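You operate a simulated robot arm through the tools that you are given. There is no shell and no other tool. Be economical: measure what you need, move in short steps, check, and stop when the job is done.

You run a simulated robot arm. Do the job below in one go: nothing can be reset, and whatever is moved stays where it is left.

TASK
Bond the grey rubber strip onto the sheet in the strip machine, then turn its heat off.
Fine: lay it in the marked lane, clamp down, press start once, clamp up when the count has run out.

The check looks at the end state, three seconds after you hand in, the way a careful person would. Anything else that was tipped, shoved, dropped, spilled or broken makes it a failure. Flat cloth is picked up by pressing the open fingertips on it (5 to 10 N) and closing them slowly along it; thin cloth reads only 2 to 8 mm in the jaws.

THE ROBOT
A 7-joint arm with a fingered hand on a trunk, on a base that drives. Base frame: it is fixed to the floor where the robot stands at the start and does not move with it; the origin is under the middle of the robot, x ahead of it, y to its left, z up. Lengths are in mm, angles in degrees, forces in N, time in s.
Its first joint turns from -166.0 to 166.0 degrees. Places, roughly: clamp bar [400, -900, 1000]; green start button of the strip machine [200, -1400, 900]; heat dial of the strip machine [100, -1600, 700]; marked lane of the strip machine [300, -900, 900]; screen of the strip machine [500, -1200, 1300]. Payload 4.7 kg.
The tool frame sits at the grasp point between the pads (the TCP): z along the fingers, y along the line on which they close. The tips reach 36 mm beyond it. The gripper opens to 120 mm. The gripper's body begins 42 mm behind the TCP. The gripper is a hand of 5 fingers: y runs from the thumb to the fingers, the wrist lies at [-18, -122, -210] in the tool frame.
Orientation is told as [roll, pitch, yaw] about the base's x, y, z axes, in that order, counted from this pose: with the fingers straight down and the wrist toward the robot, the tool's x, y and z point along [0, 1, 0], [1, 0, 0] and [0, 0, -1] of the base frame.

THE INTERFACE
- The arm moves only by the tool move_arm. Its argument "steps" is a list of rows, each a list of 6 numbers: the shift along the base's x, y, z in units of 200 mm (1.0 is 200 mm), then the turn, a rotation vector about the base's x, y, z in units of 120 degrees (1.0 is 120 degrees). In form: [[dx, dy, dz, ax, ay, az], ...]. A call has 1 to 20 rows; each row is the pose to reach, as a shift and turn from the pose commanded when the call began. A call with a number of a shift or a turn outside -1 to 1 is refused whole. A row lasts 0.2 s, in which the tool goes at most 50 mm and 8.6 degrees; a call with a longer step from one row to the next is refused whole. Where a pose cannot be reached the arm comes as near as it can. A force on the tool above 70 N (or 10 N above the force at the start of the call, whichever is more), or a blocked arm, ends the call early, and 0.2 s more pass. In this call time passes only in rows, and 0.2 s behind the last. It gives the time, the measured TCP pose, the force on the tool (base axes), the opening and the grip force at its end, in the units of the frame above (readings bear some noise), with the torque about the TCP (base axes, N m) and any sound that the robot's microphone picked up, and new pictures: "views" is both (left out), scene, wrist or none.
- Cameras (640 x 400 px; columns grow to the right, rows downward): "scene" is now at [-249.1, 46.5, 1237.8]; the picture's right is [-0.30, -0.95, -0.00], its down [-0.34, 0.11, -0.93] and it looks along [0.89, -0.28, -0.36] (base axes); focal length 214 px, centre (320, 200). "wrist" rides on the gripper at [73, -91, -143] in the tool frame; the picture's right is [-0.80, 0.28, -0.53], its down [-0.53, -0.73, 0.42] and it looks along [-0.27, 0.62, 0.74] (tool axes); focal length 234 px, centre (320, 200). There is no depth. A picture from a camera that has moved, and an enlarged one, comes with that camera's place and axes in the base frame and with its lens. The place of the scene camera against the robot may be out by one fixed shift of up to 12 mm in any direction.
- roll_base(legs): drives the robot by 1 to 6 legs, each [ahead, turn to the left] in mm and degrees, along the robot's own axes; the way and the turn of a leg run together, so that a leg with both is an arc; at most 1500 mm and 180 degrees a leg. The arm and the cameras ride along, it lands a little off, and it stops where it bumps. It gives what a move gives, and a new picture of the scene camera.
- curl_fingers(index, middle, ring, little, thumb_bend, thumb_turn): sets how far each is bent, from 0 (flat) to 1 (curled in); at 0.3 the hand is open as for a grip, at 0.7 the pads meet at the TCP. One left out holds its place. A second passes; each finger stops where it meets its share of the squeeze, and holds until it gets a number again. It is the only way to open and close the hand. It gives what a move gives, with no picture; readings hold the bend of each and the force on index, middle, ring, little, thumb and palm. thumb_turn goes from beside the hand (0) to across from the fingers (1), as for a grip.
- head_to(pan, tilt): turns the head with the scene camera to pan (to the left, within 143 degrees either way) and tilt (down, from -29 to 69), counted from straight ahead of the robot. It gives what a move gives, and a new picture of the scene camera.
- zoom(camera, box): a new picture of the part [left, top, right, bottom] of that camera's present view, enlarged. No time passes.
- sign_off(): hands the job in; it is judged then, once.

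Go step by step. Nothing tells you exact positions but the pictures and the camera data: compare them with the known pose of the tool, close in by small moves and look again before you grip or let go. The budget is 120 turns and 260 pictures, counting those below and the enlarged ones. Unless the task says otherwise, let go and move clear before handing in, and close with one line.

The tools are called after "Call:" as a command line: name --pt "numbers of a row" for each row, then --argument value for the rest, lists and objects as JSON in quotes. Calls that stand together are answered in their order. move_arm: Moves the arm, as the interface text tells. Its arguments: {"type":"object","properties":{"steps":{"type":"array","items":{"type":"array","items":{"type":"number"}}},"views":{"type":"string","enum":["both","scene","wrist","none"]}},"required":["steps"]} The other tools are called the same way: curl_fingers (index, middle, ring, little, thumb_bend, thumb_turn) moves the fingers one by one; roll_base (legs) drives the base; head_to (pan, tilt) turns the head that bears the scene camera; zoom (camera, box) takes an enlarged picture of a part of a camera's view; sign_off () hands the job in.

At the start:

```text
time: 0.0
tcp_pos: [239.9, -452.5, 999.3]
tcp_rot: [0.1, 0.0, 0.0]
ft_force: [-0.4, 0.2, 0.7]
moment: [0.01, -0.02, -0.01]
finger_gap: 119.8
gripper_force: 0.1
shape: jaw
bend: [0.3, 0.3, 0.3, 0.3, 0.3, 0.98]
finger forces: [0.0, 0.1, 0.0, 0.0, 0.0, 0.1]
robot x, y, heading: [1.2, 2.8, 0.0]
head pan, tilt: [-17.4, 20.9]
```

scene: 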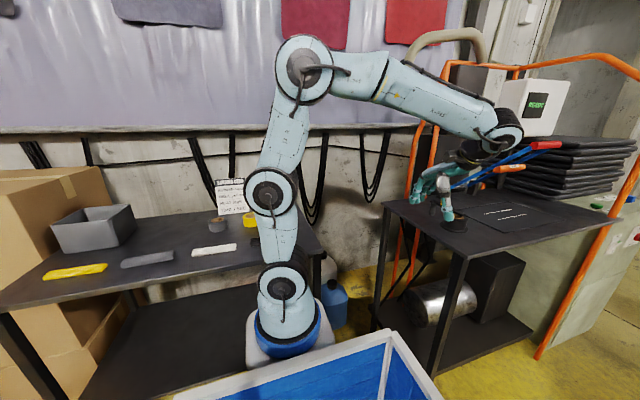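
wrist: 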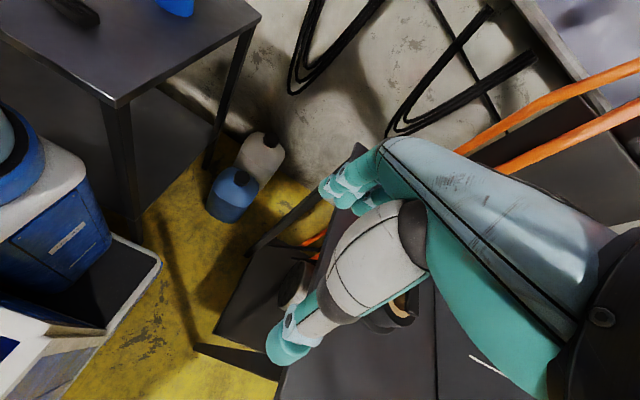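

I see a table ahead-left with yellow, grey and white strips, and the strip machine on the right. I'll look closer at both before moving.

Call:
zoom --camera "scene" --box '[20, 160, 260, 310]'

Call:
zoom --camera "scene" --box '[380, 60, 640, 260]'

Call:
head_to --pan -65 --tilt 25

```text
2.67 times, centred on (140, 235) of scene
camera zoom: at [-249.1, 46.5, 1237.8], right [-0.3, -0.95, 0.0], down [-0.34, 0.11, -0.93], along [0.89, -0.28, -0.36], focal length 572 px, centre (800, 107)
```

zoom: 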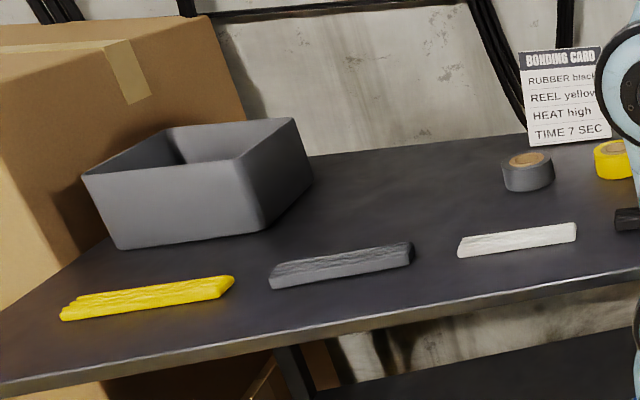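

```text
2.00 times, centred on (510, 160) of scene
camera zoom: at [-249.1, 46.5, 1237.8], right [-0.3, -0.95, 0.0], down [-0.34, 0.11, -0.93], along [0.89, -0.28, -0.36], focal length 429 px, centre (-60, 280)
```

zoom: 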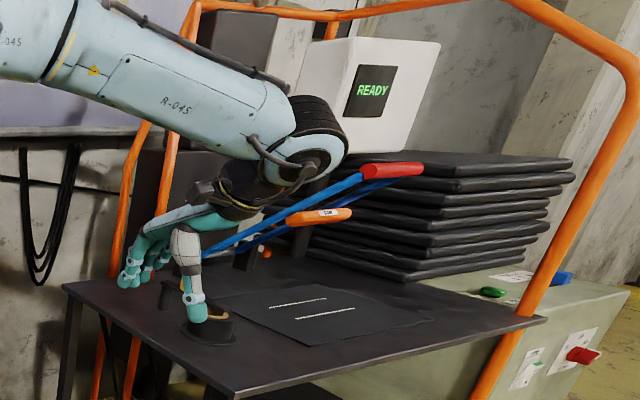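

```text
time: 1.1
tcp_pos: [240.0, -453.4, 999.6]
tcp_rot: [-0.1, 0.0, 0.0]
ft_force: [-0.5, 0.6, 0.3]
moment: [-0.01, 0.01, 0.0]
finger_gap: 119.6
gripper_force: 0.0
shape: jaw
bend: [0.3, 0.3, 0.3, 0.3, 0.3, 0.98]
finger forces: [0.0, 0.0, 0.0, 0.1, 0.0, 0.1]
robot x, y, heading: [0.8, 0.3, -0.1]
head pan, tilt: [-65.0, 25.0]
camera scene: at [-298.8, -9.2, 1231.2], right [-0.91, -0.42, 0.0], down [-0.18, 0.38, -0.91], along [0.38, -0.82, -0.42], focal length 214 px, centre (320, 200)
```

scene: 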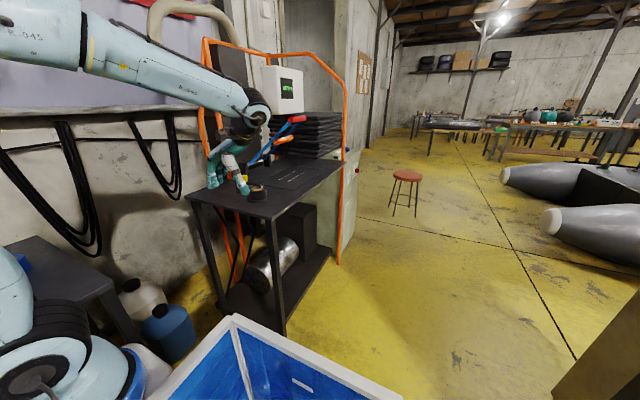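

The card carries settings (heat high, 7 s), but the arm hides part of it. I'll zoom in on the machine from here and then move the arm out of the way to read the card.

Call:
zoom --camera "scene" --box '[190, 60, 380, 210]'

Call:
head_to --pan 10 --tilt 25

```text
2.67 times, centred on (285, 135) of scene
camera zoom: at [-298.8, -9.2, 1231.2], right [-0.91, -0.42, 0.0], down [-0.18, 0.38, -0.91], along [0.38, -0.82, -0.42], focal length 572 px, centre (413, 373)
```

zoom: 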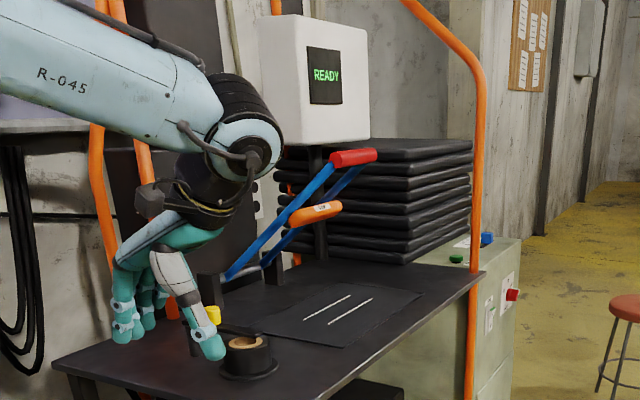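

```text
time: 2.6
tcp_pos: [241.0, -451.7, 1000.1]
tcp_rot: [0.0, 0.0, 0.0]
ft_force: [0.8, 0.0, -0.3]
moment: [-0.02, -0.02, 0.01]
finger_gap: 119.6
gripper_force: 0.1
shape: jaw
bend: [0.3, 0.3, 0.3, 0.3, 0.3, 0.98]
finger forces: [0.1, 0.0, 0.0, 0.0, 0.0, 0.0]
robot x, y, heading: [0.4, -1.1, 0.2]
head pan, tilt: [10.0, 25.0]
camera scene: at [-247.1, 90.2, 1231.2], right [0.17, -0.98, 0.0], down [-0.42, -0.07, -0.91], along [0.89, 0.16, -0.42], focal length 214 px, centre (320, 200)
```

scene: 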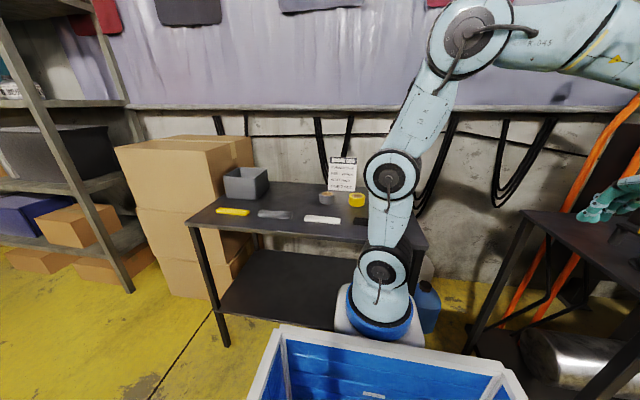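

Call:
zoom --camera "scene" --box '[200, 140, 420, 260]'

Call:
zoom --camera "scene" --box '[310, 145, 390, 215]'

```text
2.91 times, centred on (310, 200) of scene
camera zoom: at [-247.1, 90.2, 1231.2], right [0.17, -0.98, 0.0], down [-0.42, -0.07, -0.91], along [0.89, 0.16, -0.42], focal length 624 px, centre (349, 200)
```

zoom: 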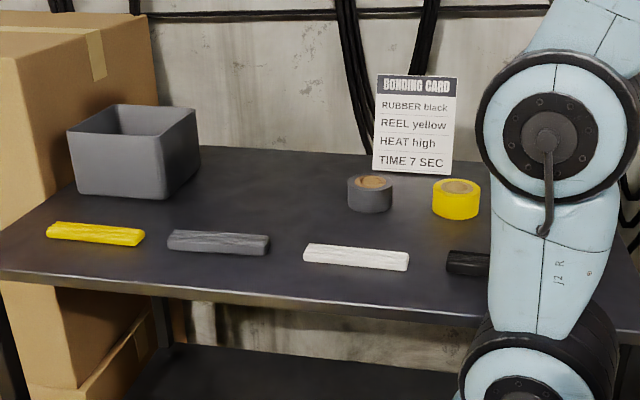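

```text
5.71 times, centred on (350, 180) of scene
camera zoom: at [-247.1, 90.2, 1231.2], right [0.17, -0.98, 0.0], down [-0.42, -0.07, -0.91], along [0.89, 0.16, -0.42], focal length 1226 px, centre (149, 314)
```

zoom: 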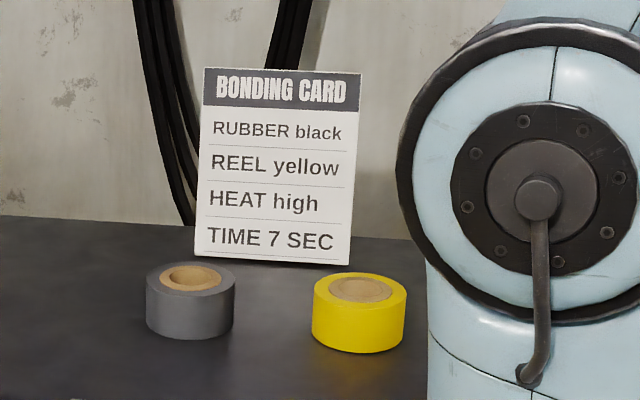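

The card is only for black rubber, so it doesn't govern the grey strip. I estimate the grey strip at about (496, 419, 800), so I'll swing the arm over there at height.

Call:
move_arm --pt "0.12 0.2 0 0 0 0" --pt "0.24 0.4 0 0 0 0" --pt "0.36 0.6 0 0 0 0" --pt "0.48 0.8 0 0 0 0" --pt "0.6 1.0 0 0 0 0" --views "none"

Call:
move_arm --pt "0.04 0.2 0 0 0 0" --pt "0.08 0.4 0 0 0 0" --pt "0.12 0.6 0 0 0 0" --pt "0.16 0.8 0 0 0 0" --pt "0.2 1.0 0 0 0 0" --views "none"

Call:
move_arm --pt "0 0.2 0 0 0 0" --pt "0 0.4 0 0 0 0" --pt "0 0.6 0 0 0 0" --pt "0 0.8 0 0 0 0" --pt "0 1.0 0 0 0 0" --views "none"

Call:
move_arm --pt "0 0.2 0 0 0 0" --pt "0 0.4 0 0 0 0" --pt "0 0.6 0 0 0 0" --pt "0 0.8 0 0 0 0" --pt "0 1.0 0 0 0 0" --views "both"

```text
time: 3.8
tcp_pos: [359.4, -252.6, 999.5]
tcp_rot: [0.1, 0.0, 0.0]
ft_force: [-0.9, -0.7, -0.6]
moment: [0.04, -0.06, -0.01]
finger_gap: 119.6
gripper_force: 0.0
shape: jaw
bend: [0.3, 0.3, 0.3, 0.3, 0.3, 0.98]
finger forces: [0.0, 0.0, 0.0, 0.0, 0.0, 0.0]
robot x, y, heading: [5.3, 4.4, -0.4]
head pan, tilt: [10.0, 25.0]
```

```text
time: 5.0
tcp_pos: [399.9, -52.0, 998.5]
tcp_rot: [0.1, 0.1, -0.1]
ft_force: [-0.1, -0.9, 0.6]
moment: [0.02, 0.03, 0.01]
finger_gap: 119.8
gripper_force: 0.0
shape: jaw
bend: [0.3, 0.3, 0.3, 0.3, 0.3, 0.98]
finger forces: [0.0, 0.0, 0.1, 0.0, 0.0, 0.0]
robot x, y, heading: [0.8, 0.4, -0.1]
head pan, tilt: [10.0, 25.0]
```

```text
time: 6.4
tcp_pos: [441.8, -84.8, 1000.2]
tcp_rot: [-0.2, 0.0, -68.3]
ft_force: [1.0, -1.2, -0.1]
moment: [0.03, 0.03, 0.0]
finger_gap: 119.8
gripper_force: 0.0
shape: jaw
bend: [0.3, 0.3, 0.3, 0.3, 0.3, 0.97]
finger forces: [0.0, 0.0, 0.1, 0.0, 0.0, 0.1]
robot x, y, heading: [2.6, 0.2, -0.1]
head pan, tilt: [10.0, 25.0]
stopped in row 5: the arm was blocked; the commanded pose is now the measured one
```

```text
time: 7.6
tcp_pos: [440.5, 113.7, 1001.5]
tcp_rot: [-0.2, -0.1, -68.2]
ft_force: [-1.4, 0.4, 0.0]
moment: [0.04, -0.01, 0.04]
finger_gap: 120.0
gripper_force: 0.1
shape: jaw
bend: [0.3, 0.3, 0.3, 0.3, 0.3, 0.98]
finger forces: [0.1, 0.0, 0.0, 0.1, 0.1, 0.1]
robot x, y, heading: [-2.1, 0.2, 0.0]
head pan, tilt: [10.0, 25.0]
camera scene: at [-247.4, 90.3, 1231.2], right [0.17, -0.98, 0.0], down [-0.42, -0.07, -0.91], along [0.89, 0.16, -0.42], focal length 214 px, centre (320, 200)
camera wrist: at [474.7, 227.1, 1143.4], right [-0.64, -0.56, 0.53], down [-0.77, 0.48, -0.42], along [-0.02, -0.68, -0.74], focal length 234 px, centre (320, 200)
```

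scene: 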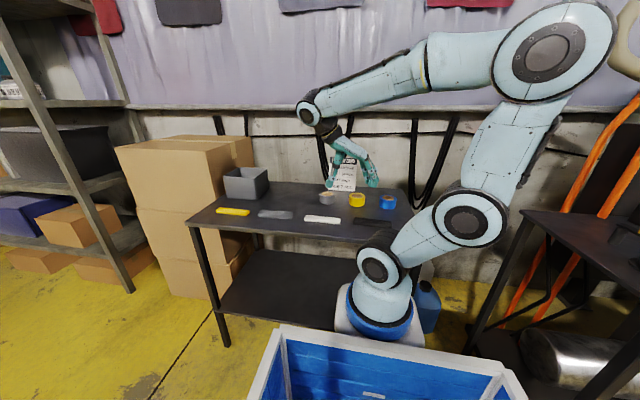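
wrist: 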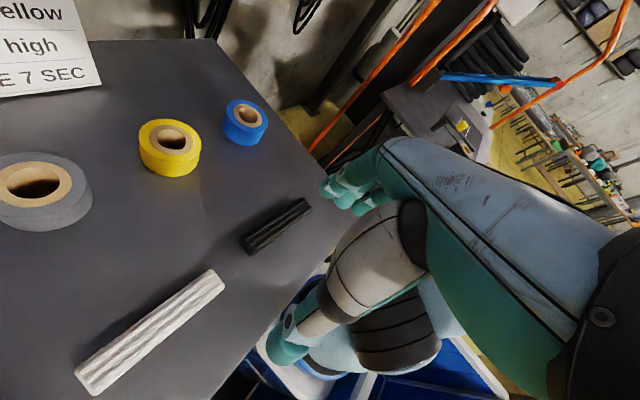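

The arm got blocked and the hand yawed to -68°. I'll try turning it back to yaw 0 here, well above the table.

Call:
move_arm --pt "0 0.1 0 0 0 0.07" --pt "0 0.2 0 0 0 0.14" --pt "0 0.3 0 0 0 0.21" --pt "0 0.4 0 0 0 0.28" --pt "0 0.5 0 0 0 0.35" --pt "0 0.6 0 0 0 0.42" --pt "0 0.7 0 0 0 0.49" --pt "0 0.8 0 0 0 0.56" --views "both"

```text
time: 9.4
tcp_pos: [441.4, 275.1, 1000.4]
tcp_rot: [-0.3, -0.2, -1.0]
ft_force: [0.2, -0.7, 0.1]
moment: [0.01, 0.02, 0.03]
finger_gap: 120.1
gripper_force: 0.0
shape: jaw
bend: [0.3, 0.3, 0.3, 0.3, 0.3, 0.98]
finger forces: [0.0, 0.0, 0.0, 0.1, 0.0, 0.0]
robot x, y, heading: [1.4, 0.5, -0.0]
head pan, tilt: [10.0, 25.0]
camera scene: at [-247.2, 90.4, 1231.2], right [0.17, -0.98, 0.0], down [-0.42, -0.07, -0.91], along [0.89, 0.16, -0.42], focal length 214 px, centre (320, 200)
camera wrist: at [351.3, 350.8, 1143.3], right [0.27, -0.81, 0.53], down [-0.74, -0.52, -0.42], along [0.62, -0.28, -0.74], focal length 234 px, centre (320, 200)
```

scene: 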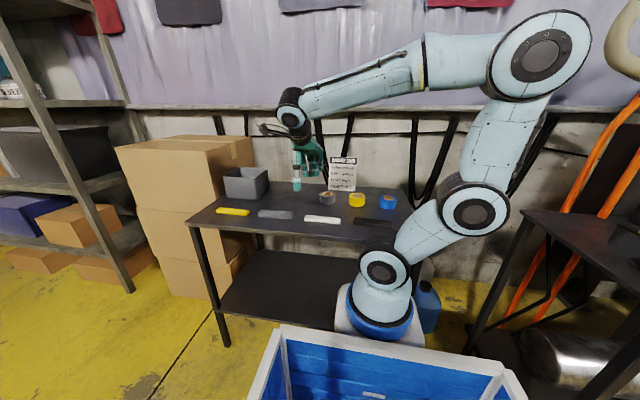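
wrist: 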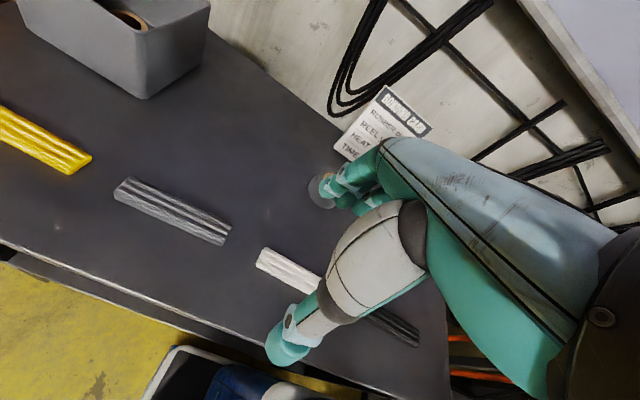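

The yaw is back to 0. Both cameras put the grey strip's centre near (480, 410, 805), with its length along y. I'll go above it and look again.

Call:
move_arm --pt "0.04 0.17 -0.1 0 0 0.008" --pt "0.08 0.34 -0.2 0 0 0.017" --pt "0.13 0.51 -0.3 0 0 0.025" --pt "0.19 0.67 -0.4 0 0 0.034" --views "both"

Call:
zoom --camera "scene" --box '[210, 150, 370, 250]'

```text
time: 10.4
tcp_pos: [481.8, 409.0, 919.6]
tcp_rot: [-0.1, -0.2, 3.1]
ft_force: [-0.9, 0.0, 0.6]
moment: [0.0, 0.01, 0.01]
finger_gap: 120.1
gripper_force: 0.0
shape: jaw
bend: [0.3, 0.3, 0.3, 0.3, 0.3, 0.98]
finger forces: [0.0, 0.0, 0.0, 0.0, 0.0, 0.0]
robot x, y, heading: [-1.4, 1.8, -0.1]
head pan, tilt: [10.0, 25.0]
camera scene: at [-247.3, 90.3, 1231.2], right [0.17, -0.98, 0.0], down [-0.42, -0.07, -0.91], along [0.89, 0.16, -0.42], focal length 214 px, centre (320, 200)
camera wrist: at [385.4, 478.3, 1064.0], right [0.32, -0.79, 0.53], down [-0.7, -0.57, -0.42], along [0.64, -0.23, -0.74], focal length 234 px, centre (320, 200)
```

scene: 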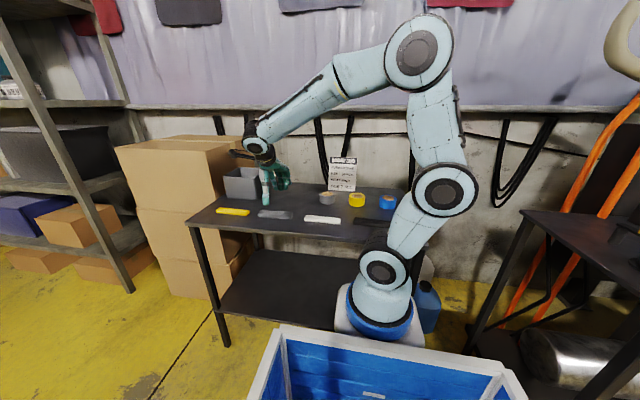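
wrist: 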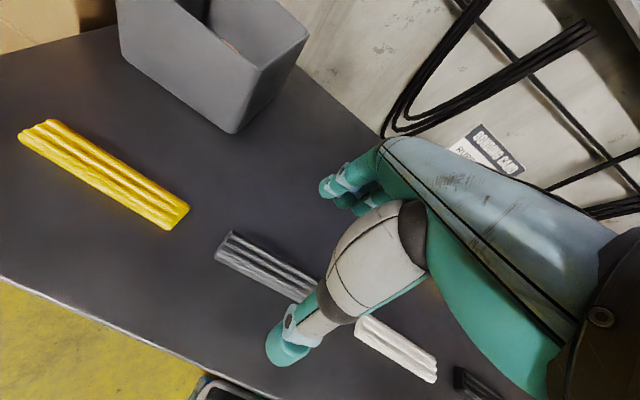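

```text
4.00 times, centred on (290, 200) of scene
camera zoom: at [-247.3, 90.3, 1231.2], right [0.17, -0.98, 0.0], down [-0.42, -0.07, -0.91], along [0.89, 0.16, -0.42], focal length 858 px, centre (440, 200)
```

zoom: 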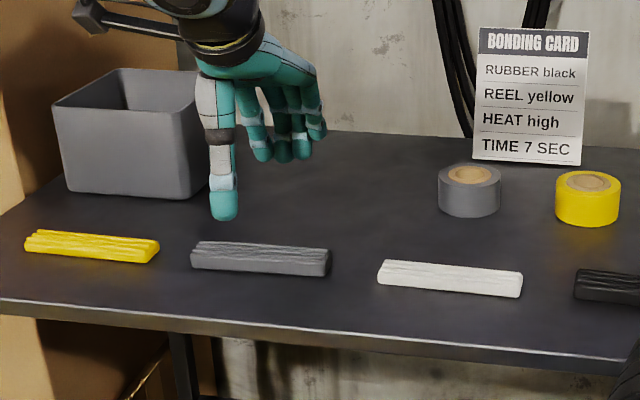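

Thumb tip and strip line up well with the hand pose. I'll go down 50 mm and check again.

Call:
move_arm --pt "0 0 -0.13 0 0 0" --pt "0 0 -0.25 0 0 0" --views "wrist"

Call:
zoom --camera "scene" --box '[230, 170, 326, 230]'

```text
time: 11.0
tcp_pos: [479.5, 408.6, 869.5]
tcp_rot: [0.0, -0.1, 3.1]
ft_force: [0.6, -0.3, 0.5]
moment: [0.0, -0.02, 0.01]
finger_gap: 119.8
gripper_force: 0.1
shape: jaw
bend: [0.3, 0.3, 0.3, 0.3, 0.3, 0.98]
finger forces: [0.1, 0.1, 0.0, 0.0, 0.0, 0.0]
robot x, y, heading: [-2.5, 1.7, -0.0]
head pan, tilt: [10.0, 25.0]
camera wrist: at [384.9, 478.6, 1013.0], right [0.32, -0.79, 0.53], down [-0.7, -0.57, -0.42], along [0.64, -0.23, -0.74], focal length 234 px, centre (320, 200)
```

wrist: 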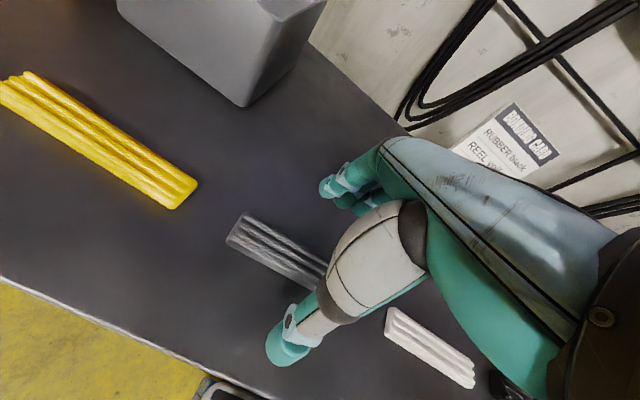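

```text
6.67 times, centred on (278, 200) of scene
camera zoom: at [-247.2, 90.4, 1231.2], right [0.17, -0.98, 0.0], down [-0.42, -0.07, -0.91], along [0.89, 0.16, -0.42], focal length 1430 px, centre (600, 200)
```

zoom: 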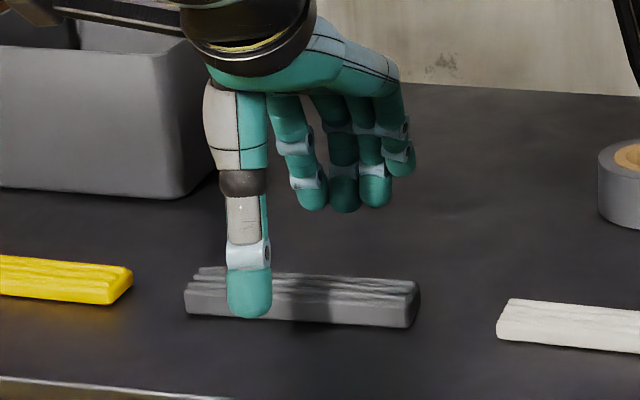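

The hand is roughly centred over the strip, with the best estimate a few mm further out. I'll shift slightly and go down to TCP z 840, then feel for the table.

Call:
move_arm --pt "0.02 -0.01 -0.07 0 0 0" --pt "0.025 -0.015 -0.15 0 0 0" --pt "0.025 -0.015 -0.18 0 0 0" --views "wrist"

Call:
zoom --camera "scene" --box '[230, 170, 326, 230]'

```text
time: 11.8
tcp_pos: [484.1, 407.3, 835.4]
tcp_rot: [0.0, -0.2, 3.1]
ft_force: [-1.0, -1.5, 11.2]
moment: [-0.09, -0.68, -0.1]
finger_gap: 119.0
gripper_force: 0.0
shape: jaw
bend: [0.3, 0.3, 0.3, 0.3, 0.3, 0.98]
finger forces: [0.0, 10.8, 0.0, 0.0, 0.0, 0.1]
robot x, y, heading: [-1.9, 2.3, 0.0]
head pan, tilt: [10.0, 25.0]
camera wrist: at [389.3, 475.2, 978.7], right [0.32, -0.79, 0.53], down [-0.7, -0.57, -0.43], along [0.64, -0.23, -0.74], focal length 234 px, centre (320, 200)
```

wrist: 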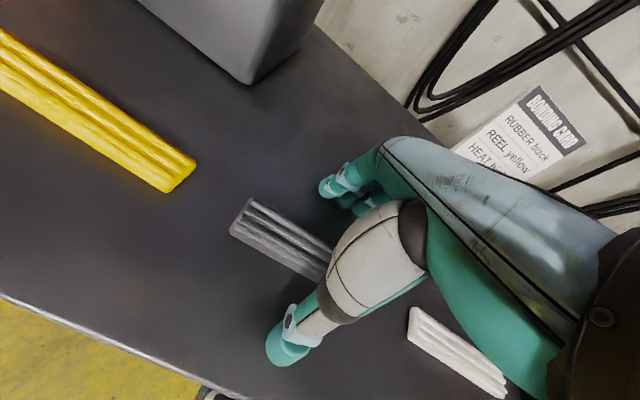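

```text
6.67 times, centred on (278, 200) of scene
camera zoom: at [-247.5, 90.3, 1231.1], right [0.17, -0.98, 0.0], down [-0.42, -0.07, -0.91], along [0.89, 0.16, -0.42], focal length 1430 px, centre (600, 200)
```

zoom: 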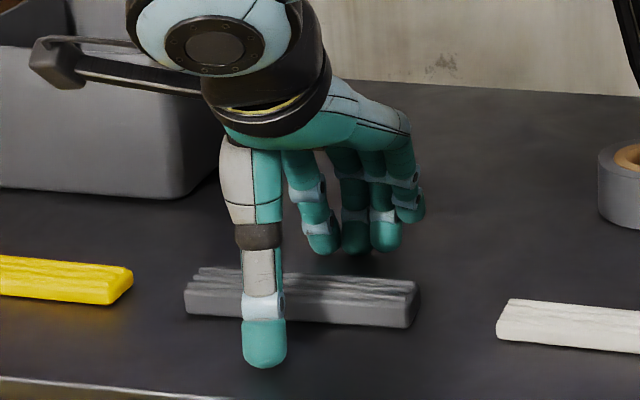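

The middle finger touches the table, so the tabletop is at z ≈ 799, and the fingers and thumb straddle the strip. I'll rise 6 mm and close in stages.

Call:
move_arm --pt "0 -0.01 0.03 0 0 0" --views "none"

Call:
curl_fingers --index 0.5 --middle 0.5 --ring 0.5 --little 0.5 --thumb_bend 0.5

Call:
zoom --camera "scene" --box '[230, 170, 326, 230]'

```text
time: 12.2
tcp_pos: [483.8, 403.3, 840.4]
tcp_rot: [-0.2, 0.0, 3.1]
ft_force: [-0.1, 0.8, -0.6]
moment: [0.02, 0.0, -0.02]
finger_gap: 119.9
gripper_force: 0.1
shape: jaw
bend: [0.3, 0.3, 0.3, 0.3, 0.3, 0.98]
finger forces: [0.1, 0.0, 0.0, 0.1, 0.0, 0.1]
robot x, y, heading: [-0.4, -1.2, 0.1]
head pan, tilt: [10.0, 25.0]
```

```text
time: 13.2
tcp_pos: [484.4, 403.8, 842.1]
tcp_rot: [-0.1, -0.1, 3.1]
ft_force: [3.2, 1.9, 13.9]
moment: [-0.07, -0.73, 0.06]
finger_gap: 63.8
gripper_force: 7.2
shape: fingers
bend: [0.5, 0.47, 0.5, 0.5, 0.5, 0.98]
finger forces: [0.0, 14.4, 0.1, 0.0, 0.0, 0.0]
robot x, y, heading: [-1.2, 1.6, 0.3]
head pan, tilt: [10.0, 25.0]
```

```text
6.67 times, centred on (278, 200) of scene
camera zoom: at [-247.4, 90.3, 1231.1], right [0.17, -0.98, 0.0], down [-0.42, -0.07, -0.91], along [0.89, 0.16, -0.42], focal length 1430 px, centre (600, 200)
```

zoom: 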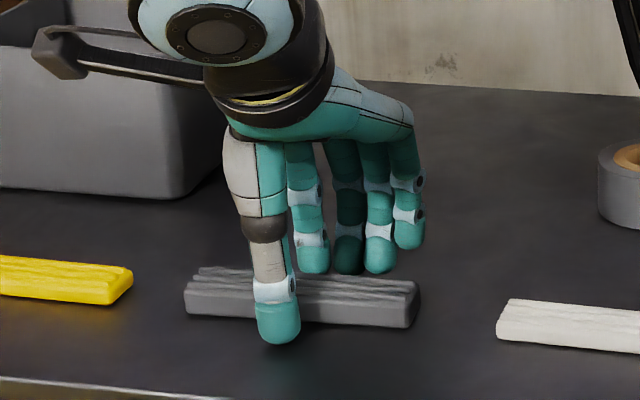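

Curling pushes the tips downwards onto the table. I'll rise 8 mm and close further.

Call:
move_arm --pt "0 0 0.04 0 0 0" --views "none"

Call:
curl_fingers --index 0.58 --middle 0.58 --ring 0.58 --little 0.58 --thumb_bend 0.58

Call:
zoom --camera "scene" --box '[230, 170, 326, 230]'

```text
time: 13.6
tcp_pos: [484.1, 403.9, 847.0]
tcp_rot: [-0.3, 0.0, 3.1]
ft_force: [-0.5, 0.4, 0.0]
moment: [-0.02, -0.01, -0.01]
finger_gap: 63.5
gripper_force: 0.1
shape: fingers
bend: [0.5, 0.5, 0.5, 0.5, 0.5, 0.98]
finger forces: [0.0, 0.1, 0.0, 0.1, 0.0, 0.0]
robot x, y, heading: [2.1, -1.3, -0.2]
head pan, tilt: [10.0, 25.0]
```

```text
time: 14.6
tcp_pos: [484.1, 403.7, 846.8]
tcp_rot: [-0.2, -0.1, 3.0]
ft_force: [-0.9, 0.1, 0.5]
moment: [-0.01, 0.02, -0.01]
finger_gap: 42.7
gripper_force: 0.5
shape: fingers
bend: [0.57, 0.57, 0.57, 0.57, 0.57, 0.98]
finger forces: [0.0, 0.0, 0.0, 0.1, 0.3, 0.0]
robot x, y, heading: [-1.3, 0.5, -0.1]
head pan, tilt: [10.0, 25.0]
```

```text
6.67 times, centred on (278, 200) of scene
camera zoom: at [-247.2, 90.5, 1231.2], right [0.17, -0.98, 0.0], down [-0.42, -0.07, -0.91], along [0.89, 0.16, -0.42], focal length 1430 px, centre (600, 200)
```

zoom: 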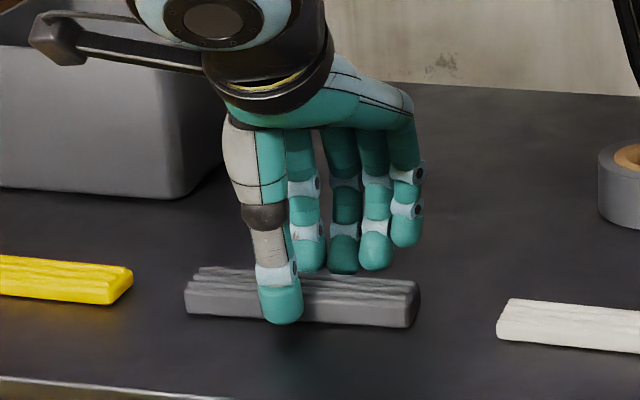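

The gap is 43 mm and the thumb has just reached the strip. I'll keep closing.

Call:
curl_fingers --index 0.7 --middle 0.7 --ring 0.7 --little 0.7 --thumb_bend 0.62

Call:
zoom --camera "scene" --box '[230, 170, 326, 230]'

Call:
zoom --camera "wrist" --box '[200, 160, 440, 310]'

```text
time: 15.6
tcp_pos: [484.0, 402.9, 846.6]
tcp_rot: [-0.2, 0.0, 3.1]
ft_force: [0.1, -1.2, -0.3]
moment: [-0.01, -0.01, 0.01]
finger_gap: 30.6
gripper_force: 6.6
shape: fingers
bend: [0.66, 0.68, 0.69, 0.7, 0.57, 0.96]
finger forces: [3.7, 2.7, 0.6, 0.0, 6.9, 0.0]
robot x, y, heading: [-2.2, 0.1, -0.0]
head pan, tilt: [10.0, 25.0]
```

```text
6.67 times, centred on (278, 200) of scene
camera zoom: at [-247.2, 90.5, 1231.2], right [0.17, -0.98, 0.0], down [-0.42, -0.07, -0.91], along [0.89, 0.16, -0.42], focal length 1430 px, centre (600, 200)
```

zoom: 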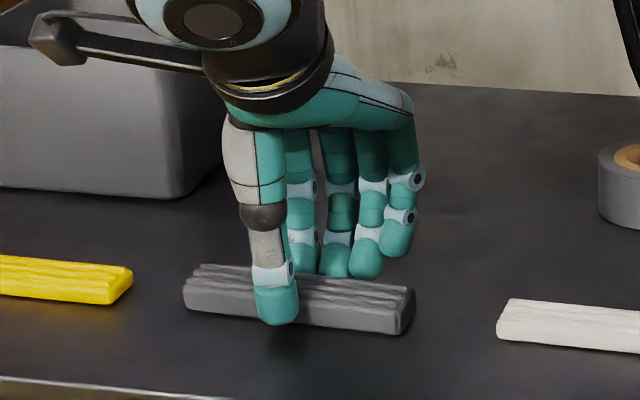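

```text
2.67 times, centred on (320, 235) of wrist
camera zoom: at [389.9, 473.1, 991.0], right [0.32, -0.79, 0.53], down [-0.7, -0.57, -0.42], along [0.64, -0.23, -0.74], focal length 624 px, centre (320, 107)
```

zoom: 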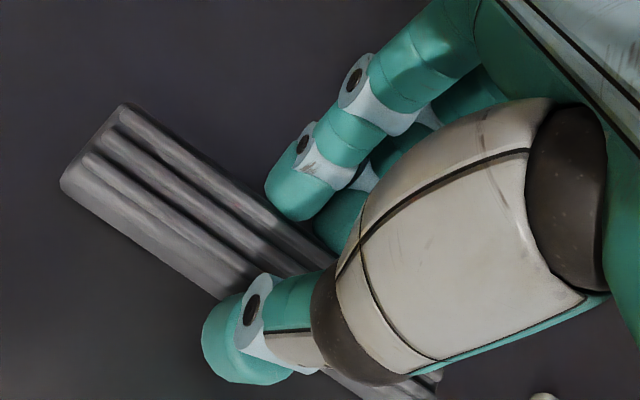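

The strip is held between thumb and index/middle. I'll squeeze a bit firmer, then lift a little and check it.

Call:
curl_fingers --index 0.8 --middle 0.8 --ring 0.8 --thumb_bend 0.68

Call:
move_arm --pt "0 0 0.05 0 0 0" --pt "0 0 0.12 0 0 0" --pt "0 0 0.2 0 0 0" --views "both"

Call:
zoom --camera "scene" --box '[230, 170, 326, 230]'

```text
time: 16.6
tcp_pos: [484.3, 403.9, 848.3]
tcp_rot: [-0.2, -0.1, 3.0]
ft_force: [-0.1, -0.4, -0.5]
moment: [-0.01, -0.05, -0.03]
finger_gap: 30.2
gripper_force: 16.5
shape: fingers
bend: [0.72, 0.72, 0.8, 0.7, 0.56, 0.94]
finger forces: [9.0, 7.7, 0.0, 0.0, 17.3, 0.0]
robot x, y, heading: [0.4, -2.4, -0.0]
head pan, tilt: [10.0, 25.0]
```

```text
time: 17.4
tcp_pos: [484.2, 403.6, 887.8]
tcp_rot: [-0.3, -0.1, 3.1]
ft_force: [0.0, 0.0, -0.4]
moment: [-0.04, -0.01, 0.04]
finger_gap: 30.5
gripper_force: 17.5
shape: fingers
bend: [0.72, 0.72, 0.8, 0.7, 0.56, 0.94]
finger forces: [8.7, 7.9, 0.0, 0.1, 17.3, 0.0]
robot x, y, heading: [-1.7, -3.0, -0.1]
head pan, tilt: [10.0, 25.0]
camera scene: at [-247.2, 90.6, 1231.2], right [0.17, -0.98, 0.0], down [-0.42, -0.07, -0.91], along [0.89, 0.16, -0.42], focal length 214 px, centre (320, 200)
camera wrist: at [389.9, 472.9, 1031.3], right [0.32, -0.79, 0.53], down [-0.7, -0.57, -0.42], along [0.63, -0.23, -0.74], focal length 234 px, centre (320, 200)
```

scene: 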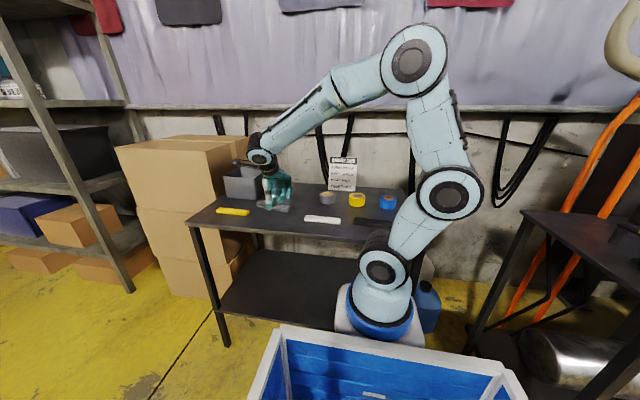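
wrist: 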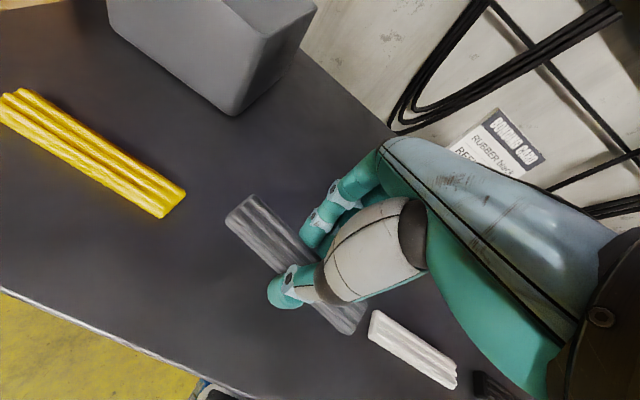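

```text
6.67 times, centred on (278, 200) of scene
camera zoom: at [-247.2, 90.6, 1231.2], right [0.17, -0.98, 0.0], down [-0.42, -0.07, -0.91], along [0.89, 0.16, -0.42], focal length 1430 px, centre (600, 200)
```

zoom: 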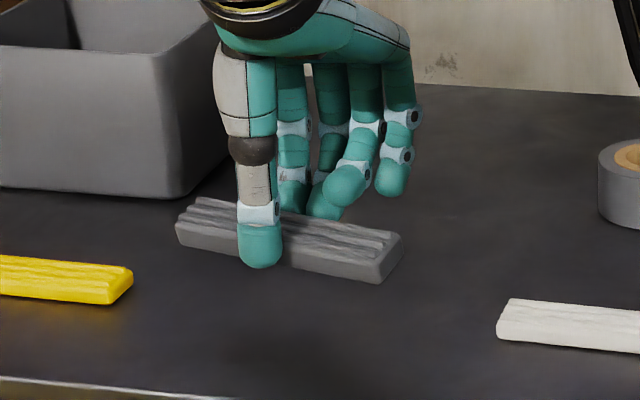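

The strip is up, turned slightly in the hand. I'll raise it and study the machine.

Call:
move_arm --pt "0 0 0.25 0 0 0" --pt "0 0 0.5 0 0 0" --pt "0 0 0.7 0 0 0" --views "none"

Call:
head_to --pan -55 --tilt 22

Call:
zoom --camera "scene" --box '[220, 80, 440, 220]'

```text
time: 18.2
tcp_pos: [483.8, 405.0, 1027.4]
tcp_rot: [-0.3, 0.0, 3.1]
ft_force: [0.3, 0.1, -1.6]
moment: [-0.03, -0.02, 0.0]
finger_gap: 30.4
gripper_force: 16.4
shape: fingers
bend: [0.72, 0.72, 0.8, 0.7, 0.56, 0.94]
finger forces: [8.8, 7.8, 0.0, 0.0, 17.3, 0.1]
robot x, y, heading: [3.5, -2.1, -0.1]
head pan, tilt: [10.0, 25.0]
```

```text
time: 19.6
tcp_pos: [484.0, 404.8, 1028.0]
tcp_rot: [-0.2, -0.1, 3.1]
ft_force: [-1.2, -1.0, -1.7]
moment: [0.01, -0.04, 0.0]
finger_gap: 30.5
gripper_force: 17.0
shape: fingers
bend: [0.72, 0.72, 0.8, 0.7, 0.56, 0.94]
finger forces: [8.8, 7.8, 0.0, 0.1, 17.3, 0.0]
robot x, y, heading: [-1.3, 0.6, -0.1]
head pan, tilt: [-55.0, 22.0]
camera scene: at [-284.6, -1.5, 1236.0], right [-0.82, -0.57, 0.0], down [-0.22, 0.31, -0.93], along [0.53, -0.76, -0.37], focal length 214 px, centre (320, 200)
```

scene: 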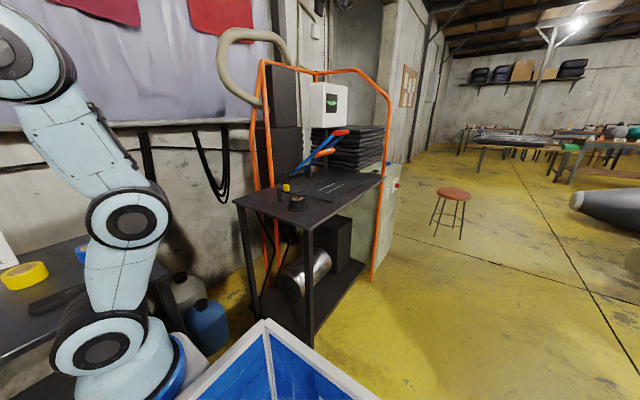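

```text
2.86 times, centred on (330, 150) of scene
camera zoom: at [-284.6, -1.5, 1236.0], right [-0.82, -0.57, 0.0], down [-0.22, 0.31, -0.93], along [0.53, -0.76, -0.37], focal length 613 px, centre (291, 343)
```

zoom: 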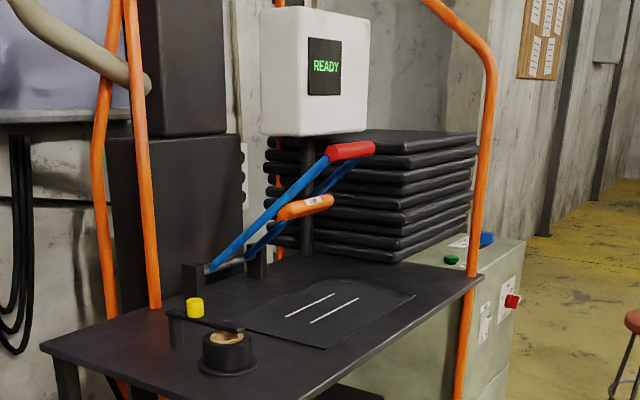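

The lane looks to be at about x 240–290, y −810 to −968, with the clamp pivoting at the back. I'll check the floor behind and to the right before driving.

Call:
head_to --pan -140 --tilt 30

Call:
head_to --pan 140 --tilt 30

```text
time: 21.2
tcp_pos: [483.5, 405.0, 1028.7]
tcp_rot: [-0.1, -0.1, 3.1]
ft_force: [0.3, 0.1, -1.1]
moment: [0.0, -0.01, 0.02]
finger_gap: 30.4
gripper_force: 17.3
shape: fingers
bend: [0.72, 0.72, 0.8, 0.7, 0.56, 0.94]
finger forces: [8.7, 7.7, 0.1, 0.1, 17.3, 0.1]
robot x, y, heading: [0.5, -0.8, -0.1]
head pan, tilt: [-140.0, 30.0]
camera scene: at [-407.2, 16.3, 1223.2], right [-0.64, 0.77, 0.0], down [0.38, 0.32, -0.87], along [-0.66, -0.56, -0.5], focal length 214 px, centre (320, 200)
```

scene: 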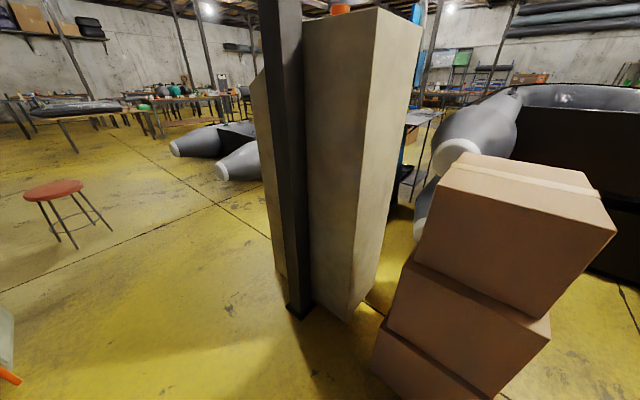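

```text
time: 25.0
tcp_pos: [482.5, 404.6, 1028.4]
tcp_rot: [-0.2, -0.1, 3.1]
ft_force: [0.2, -0.7, -1.7]
moment: [-0.01, -0.02, -0.03]
finger_gap: 30.2
gripper_force: 16.4
shape: fingers
bend: [0.72, 0.72, 0.8, 0.7, 0.56, 0.94]
finger forces: [8.7, 7.8, 0.0, 0.1, 17.4, 0.0]
robot x, y, heading: [-0.1, -1.9, 0.0]
head pan, tilt: [140.0, 30.0]
camera scene: at [-407.2, 132.7, 1223.2], right [0.64, 0.77, 0.0], down [0.38, -0.32, -0.87], along [-0.66, 0.56, -0.5], focal length 214 px, centre (320, 200)
```

scene: 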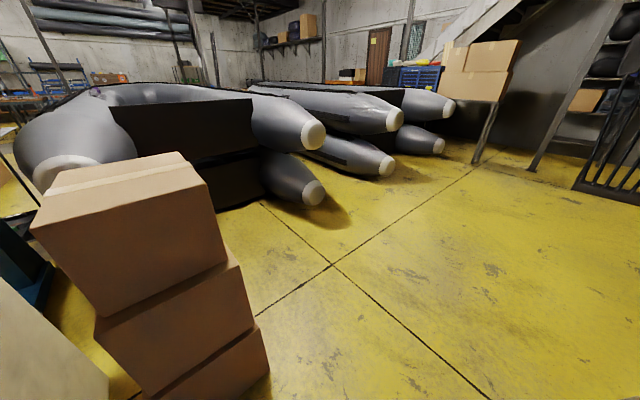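

There are boxes at x ≈ −930 and a post at (−920, −580). I'll bring the arm in front of the robot, then back up only 300 mm before turning.

Call:
move_arm --pt "0 -0.2 0 0 0 0" --pt "0 -0.4 0 0 0 0" --pt "0 -0.6 0 0 0 0" --pt "0 -0.8 0 0 0 0" --pt "0 -1.0 0 0 0 0" --views "none"

Call:
move_arm --pt "0 -0.15 0 0 0 0" --pt "0 -0.3 0 0 0 0" --pt "0 -0.45 0 0 0 0" --pt "0 -0.6 0 0 0 0" --pt "0 -0.75 0 0 0 0" --views "wrist"

Call:
head_to --pan 0 --tilt 25

```text
time: 26.2
tcp_pos: [484.1, 202.8, 1028.3]
tcp_rot: [-0.2, -0.1, 3.1]
ft_force: [0.6, 0.4, -1.6]
moment: [-0.04, -0.02, 0.01]
finger_gap: 30.1
gripper_force: 16.6
shape: fingers
bend: [0.72, 0.72, 0.8, 0.7, 0.56, 0.94]
finger forces: [8.7, 7.9, 0.0, 0.1, 17.3, 0.0]
robot x, y, heading: [-1.4, -1.0, 0.2]
head pan, tilt: [140.0, 30.0]
```

```text
time: 27.4
tcp_pos: [483.8, 52.8, 1027.6]
tcp_rot: [-0.2, -0.1, 3.0]
ft_force: [0.6, -0.3, -1.3]
moment: [-0.02, -0.03, 0.0]
finger_gap: 30.3
gripper_force: 17.0
shape: fingers
bend: [0.72, 0.72, 0.8, 0.7, 0.56, 0.94]
finger forces: [8.6, 7.9, 0.0, 0.0, 17.1, 0.0]
robot x, y, heading: [-1.2, 2.3, 0.0]
head pan, tilt: [140.0, 30.0]
camera wrist: at [389.9, 122.2, 1171.4], right [0.32, -0.79, 0.53], down [-0.7, -0.57, -0.42], along [0.64, -0.23, -0.74], focal length 234 px, centre (320, 200)
```

wrist: 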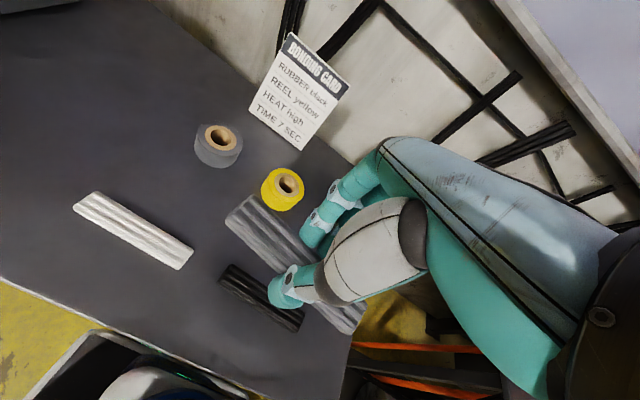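

```text
time: 29.7
tcp_pos: [484.1, 54.1, 1028.4]
tcp_rot: [-0.2, -0.1, 3.0]
ft_force: [0.8, -0.2, -1.2]
moment: [0.01, 0.01, -0.01]
finger_gap: 30.4
gripper_force: 16.6
shape: fingers
bend: [0.72, 0.72, 0.8, 0.7, 0.56, 0.94]
finger forces: [8.6, 7.8, 0.0, 0.0, 17.0, 0.1]
robot x, y, heading: [2.0, -2.7, -0.0]
head pan, tilt: [0.0, 25.0]
camera scene: at [-245.8, 74.5, 1231.2], right [0.0, -1.0, 0.0], down [-0.42, 0.0, -0.91], along [0.91, 0.0, -0.42], focal length 214 px, centre (320, 200)
```

scene: 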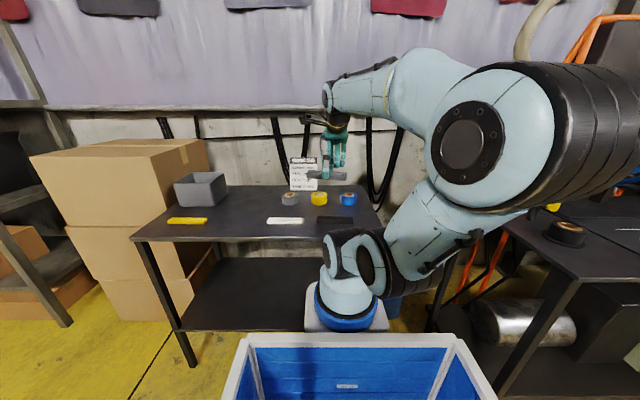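

The arm is in front now and the way is clear. I'll drive: back 300, right 97°, ahead 900, left 97°.

Call:
roll_base --legs '[[-300, 0], [0, -97], [900, 0], [0, 97]]'

```text
time: 44.2
tcp_pos: [74.8, -821.2, 1028.4]
tcp_rot: [-0.2, -0.2, 4.5]
ft_force: [0.8, -0.7, -1.2]
moment: [0.01, -0.03, 0.0]
finger_gap: 29.6
gripper_force: 15.7
shape: fingers
bend: [0.73, 0.72, 0.8, 0.7, 0.56, 0.95]
finger forces: [7.8, 7.4, 0.0, 0.1, 15.7, 0.0]
robot x, y, heading: [-410.6, -887.5, 1.4]
head pan, tilt: [0.0, 25.0]
camera scene: at [-656.5, -817.4, 1231.2], right [0.02, -1.0, 0.0], down [-0.42, -0.01, -0.91], along [0.91, 0.02, -0.42], focal length 214 px, centre (320, 200)
```

scene: 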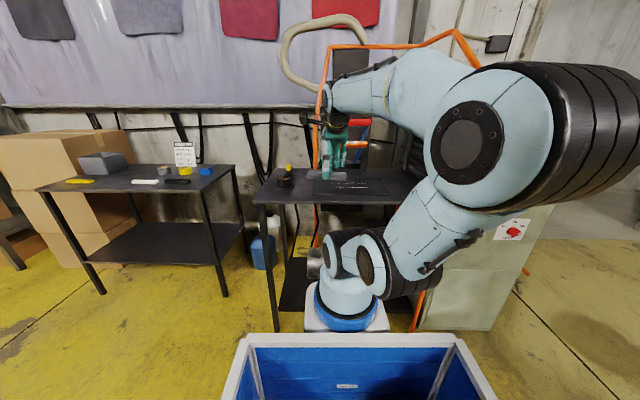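

We're in front of the machine. I'll look closely at the clamp, lane and dial.

Call:
zoom --camera "scene" --box '[260, 100, 420, 200]'

Call:
zoom --camera "scene" --box '[480, 200, 560, 250]'

Call:
move_arm --pt "0 0 0 0 0 0" --views "wrist"

```text
4.00 times, centred on (340, 150) of scene
camera zoom: at [-656.5, -817.4, 1231.2], right [0.02, -1.0, 0.0], down [-0.42, -0.01, -0.91], along [0.91, 0.02, -0.42], focal length 858 px, centre (240, 400)
```

zoom: 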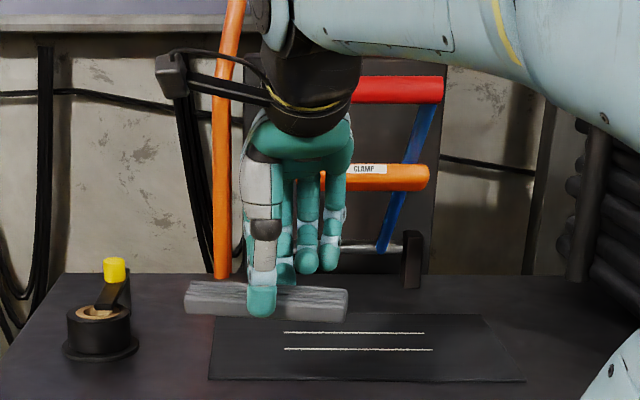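

```text
8.00 times, centred on (520, 225) of scene
camera zoom: at [-656.5, -817.4, 1231.2], right [0.02, -1.0, 0.0], down [-0.42, -0.01, -0.91], along [0.91, 0.02, -0.42], focal length 1716 px, centre (-1280, 0)
```

zoom: 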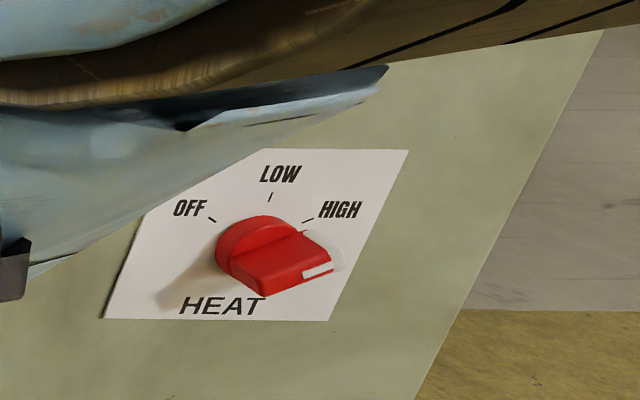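

```text
time: 44.6
tcp_pos: [74.8, -820.8, 1028.3]
tcp_rot: [-0.2, -0.1, 4.6]
ft_force: [-0.3, 0.0, -1.0]
moment: [-0.07, 0.0, -0.01]
finger_gap: 29.8
gripper_force: 15.6
shape: fingers
bend: [0.73, 0.72, 0.8, 0.7, 0.56, 0.95]
finger forces: [7.8, 7.3, 0.0, 0.0, 15.7, 0.0]
robot x, y, heading: [-407.8, -885.0, 1.3]
head pan, tilt: [0.0, 25.0]
camera wrist: at [-22.0, -754.6, 1171.4], right [0.34, -0.78, 0.53], down [-0.69, -0.59, -0.42], along [0.64, -0.22, -0.74], focal length 234 px, centre (320, 200)
```

wrist: 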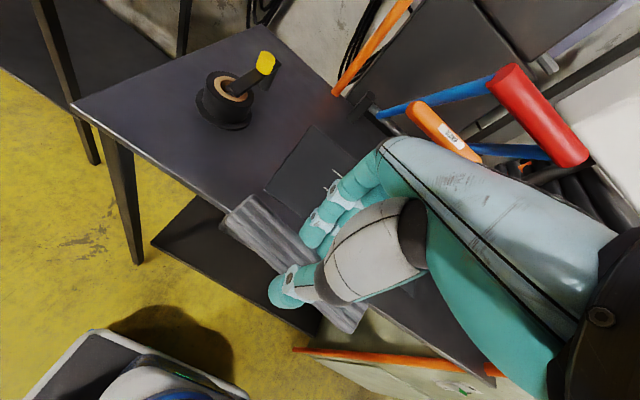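

The dial is on HIGH and the orange CLAMP bar hangs at about (344, −947, 1048), with a red grip at (255, −949, 1153). The sheet is at z ≈ 872 and the lane centre is about (286, −932). The strip is turned −10° in the hand, so I'll correct that and lower it in front of the lane.

Call:
move_arm --pt "0.04 -0.15 -0.1 0 0 0.02" --pt "0.08 -0.3 -0.2 0 0 0.04" --pt "0.12 -0.45 -0.3 0 0 0.06" --pt "0.15 -0.575 -0.39 0 0 0.081" --views "both"

Call:
zoom --camera "scene" --box '[280, 100, 440, 200]'

```text
time: 45.6
tcp_pos: [105.1, -935.4, 949.4]
tcp_rot: [-0.2, -0.3, 14.2]
ft_force: [1.0, -0.1, -0.7]
moment: [-0.02, -0.02, 0.0]
finger_gap: 29.7
gripper_force: 15.5
shape: fingers
bend: [0.73, 0.72, 0.8, 0.7, 0.56, 0.95]
finger forces: [7.7, 7.3, 0.0, 0.0, 15.8, 0.1]
robot x, y, heading: [-409.7, -882.4, 1.2]
head pan, tilt: [0.0, 25.0]
camera scene: at [-656.7, -817.3, 1231.1], right [0.02, -1.0, 0.0], down [-0.42, -0.01, -0.91], along [0.91, 0.02, -0.42], focal length 214 px, centre (320, 200)
camera wrist: at [-1.7, -887.3, 1093.6], right [0.47, -0.71, 0.53], down [-0.58, -0.7, -0.42], along [0.67, -0.11, -0.73], focal length 234 px, centre (320, 200)
```

scene: 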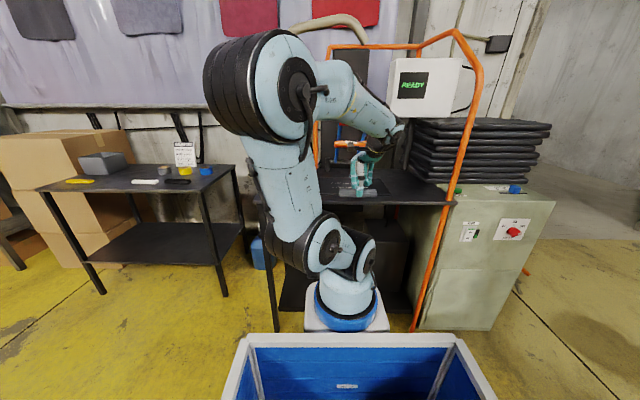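
wrist: 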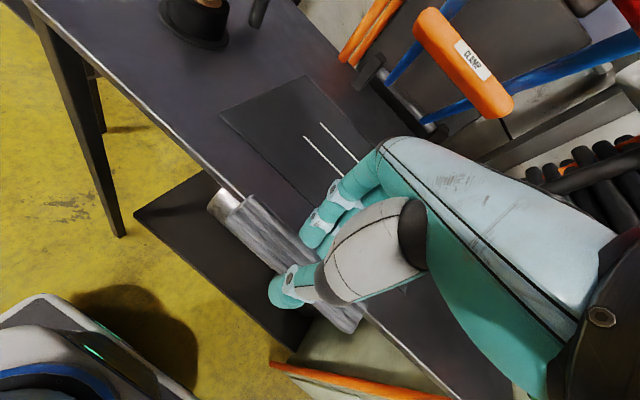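

```text
4.00 times, centred on (360, 150) of scene
camera zoom: at [-656.7, -817.3, 1231.1], right [0.02, -1.0, 0.0], down [-0.42, -0.01, -0.91], along [0.91, 0.02, -0.42], focal length 858 px, centre (160, 400)
```

zoom: 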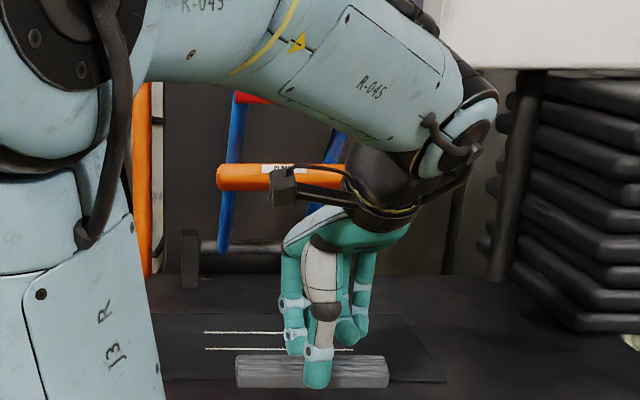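

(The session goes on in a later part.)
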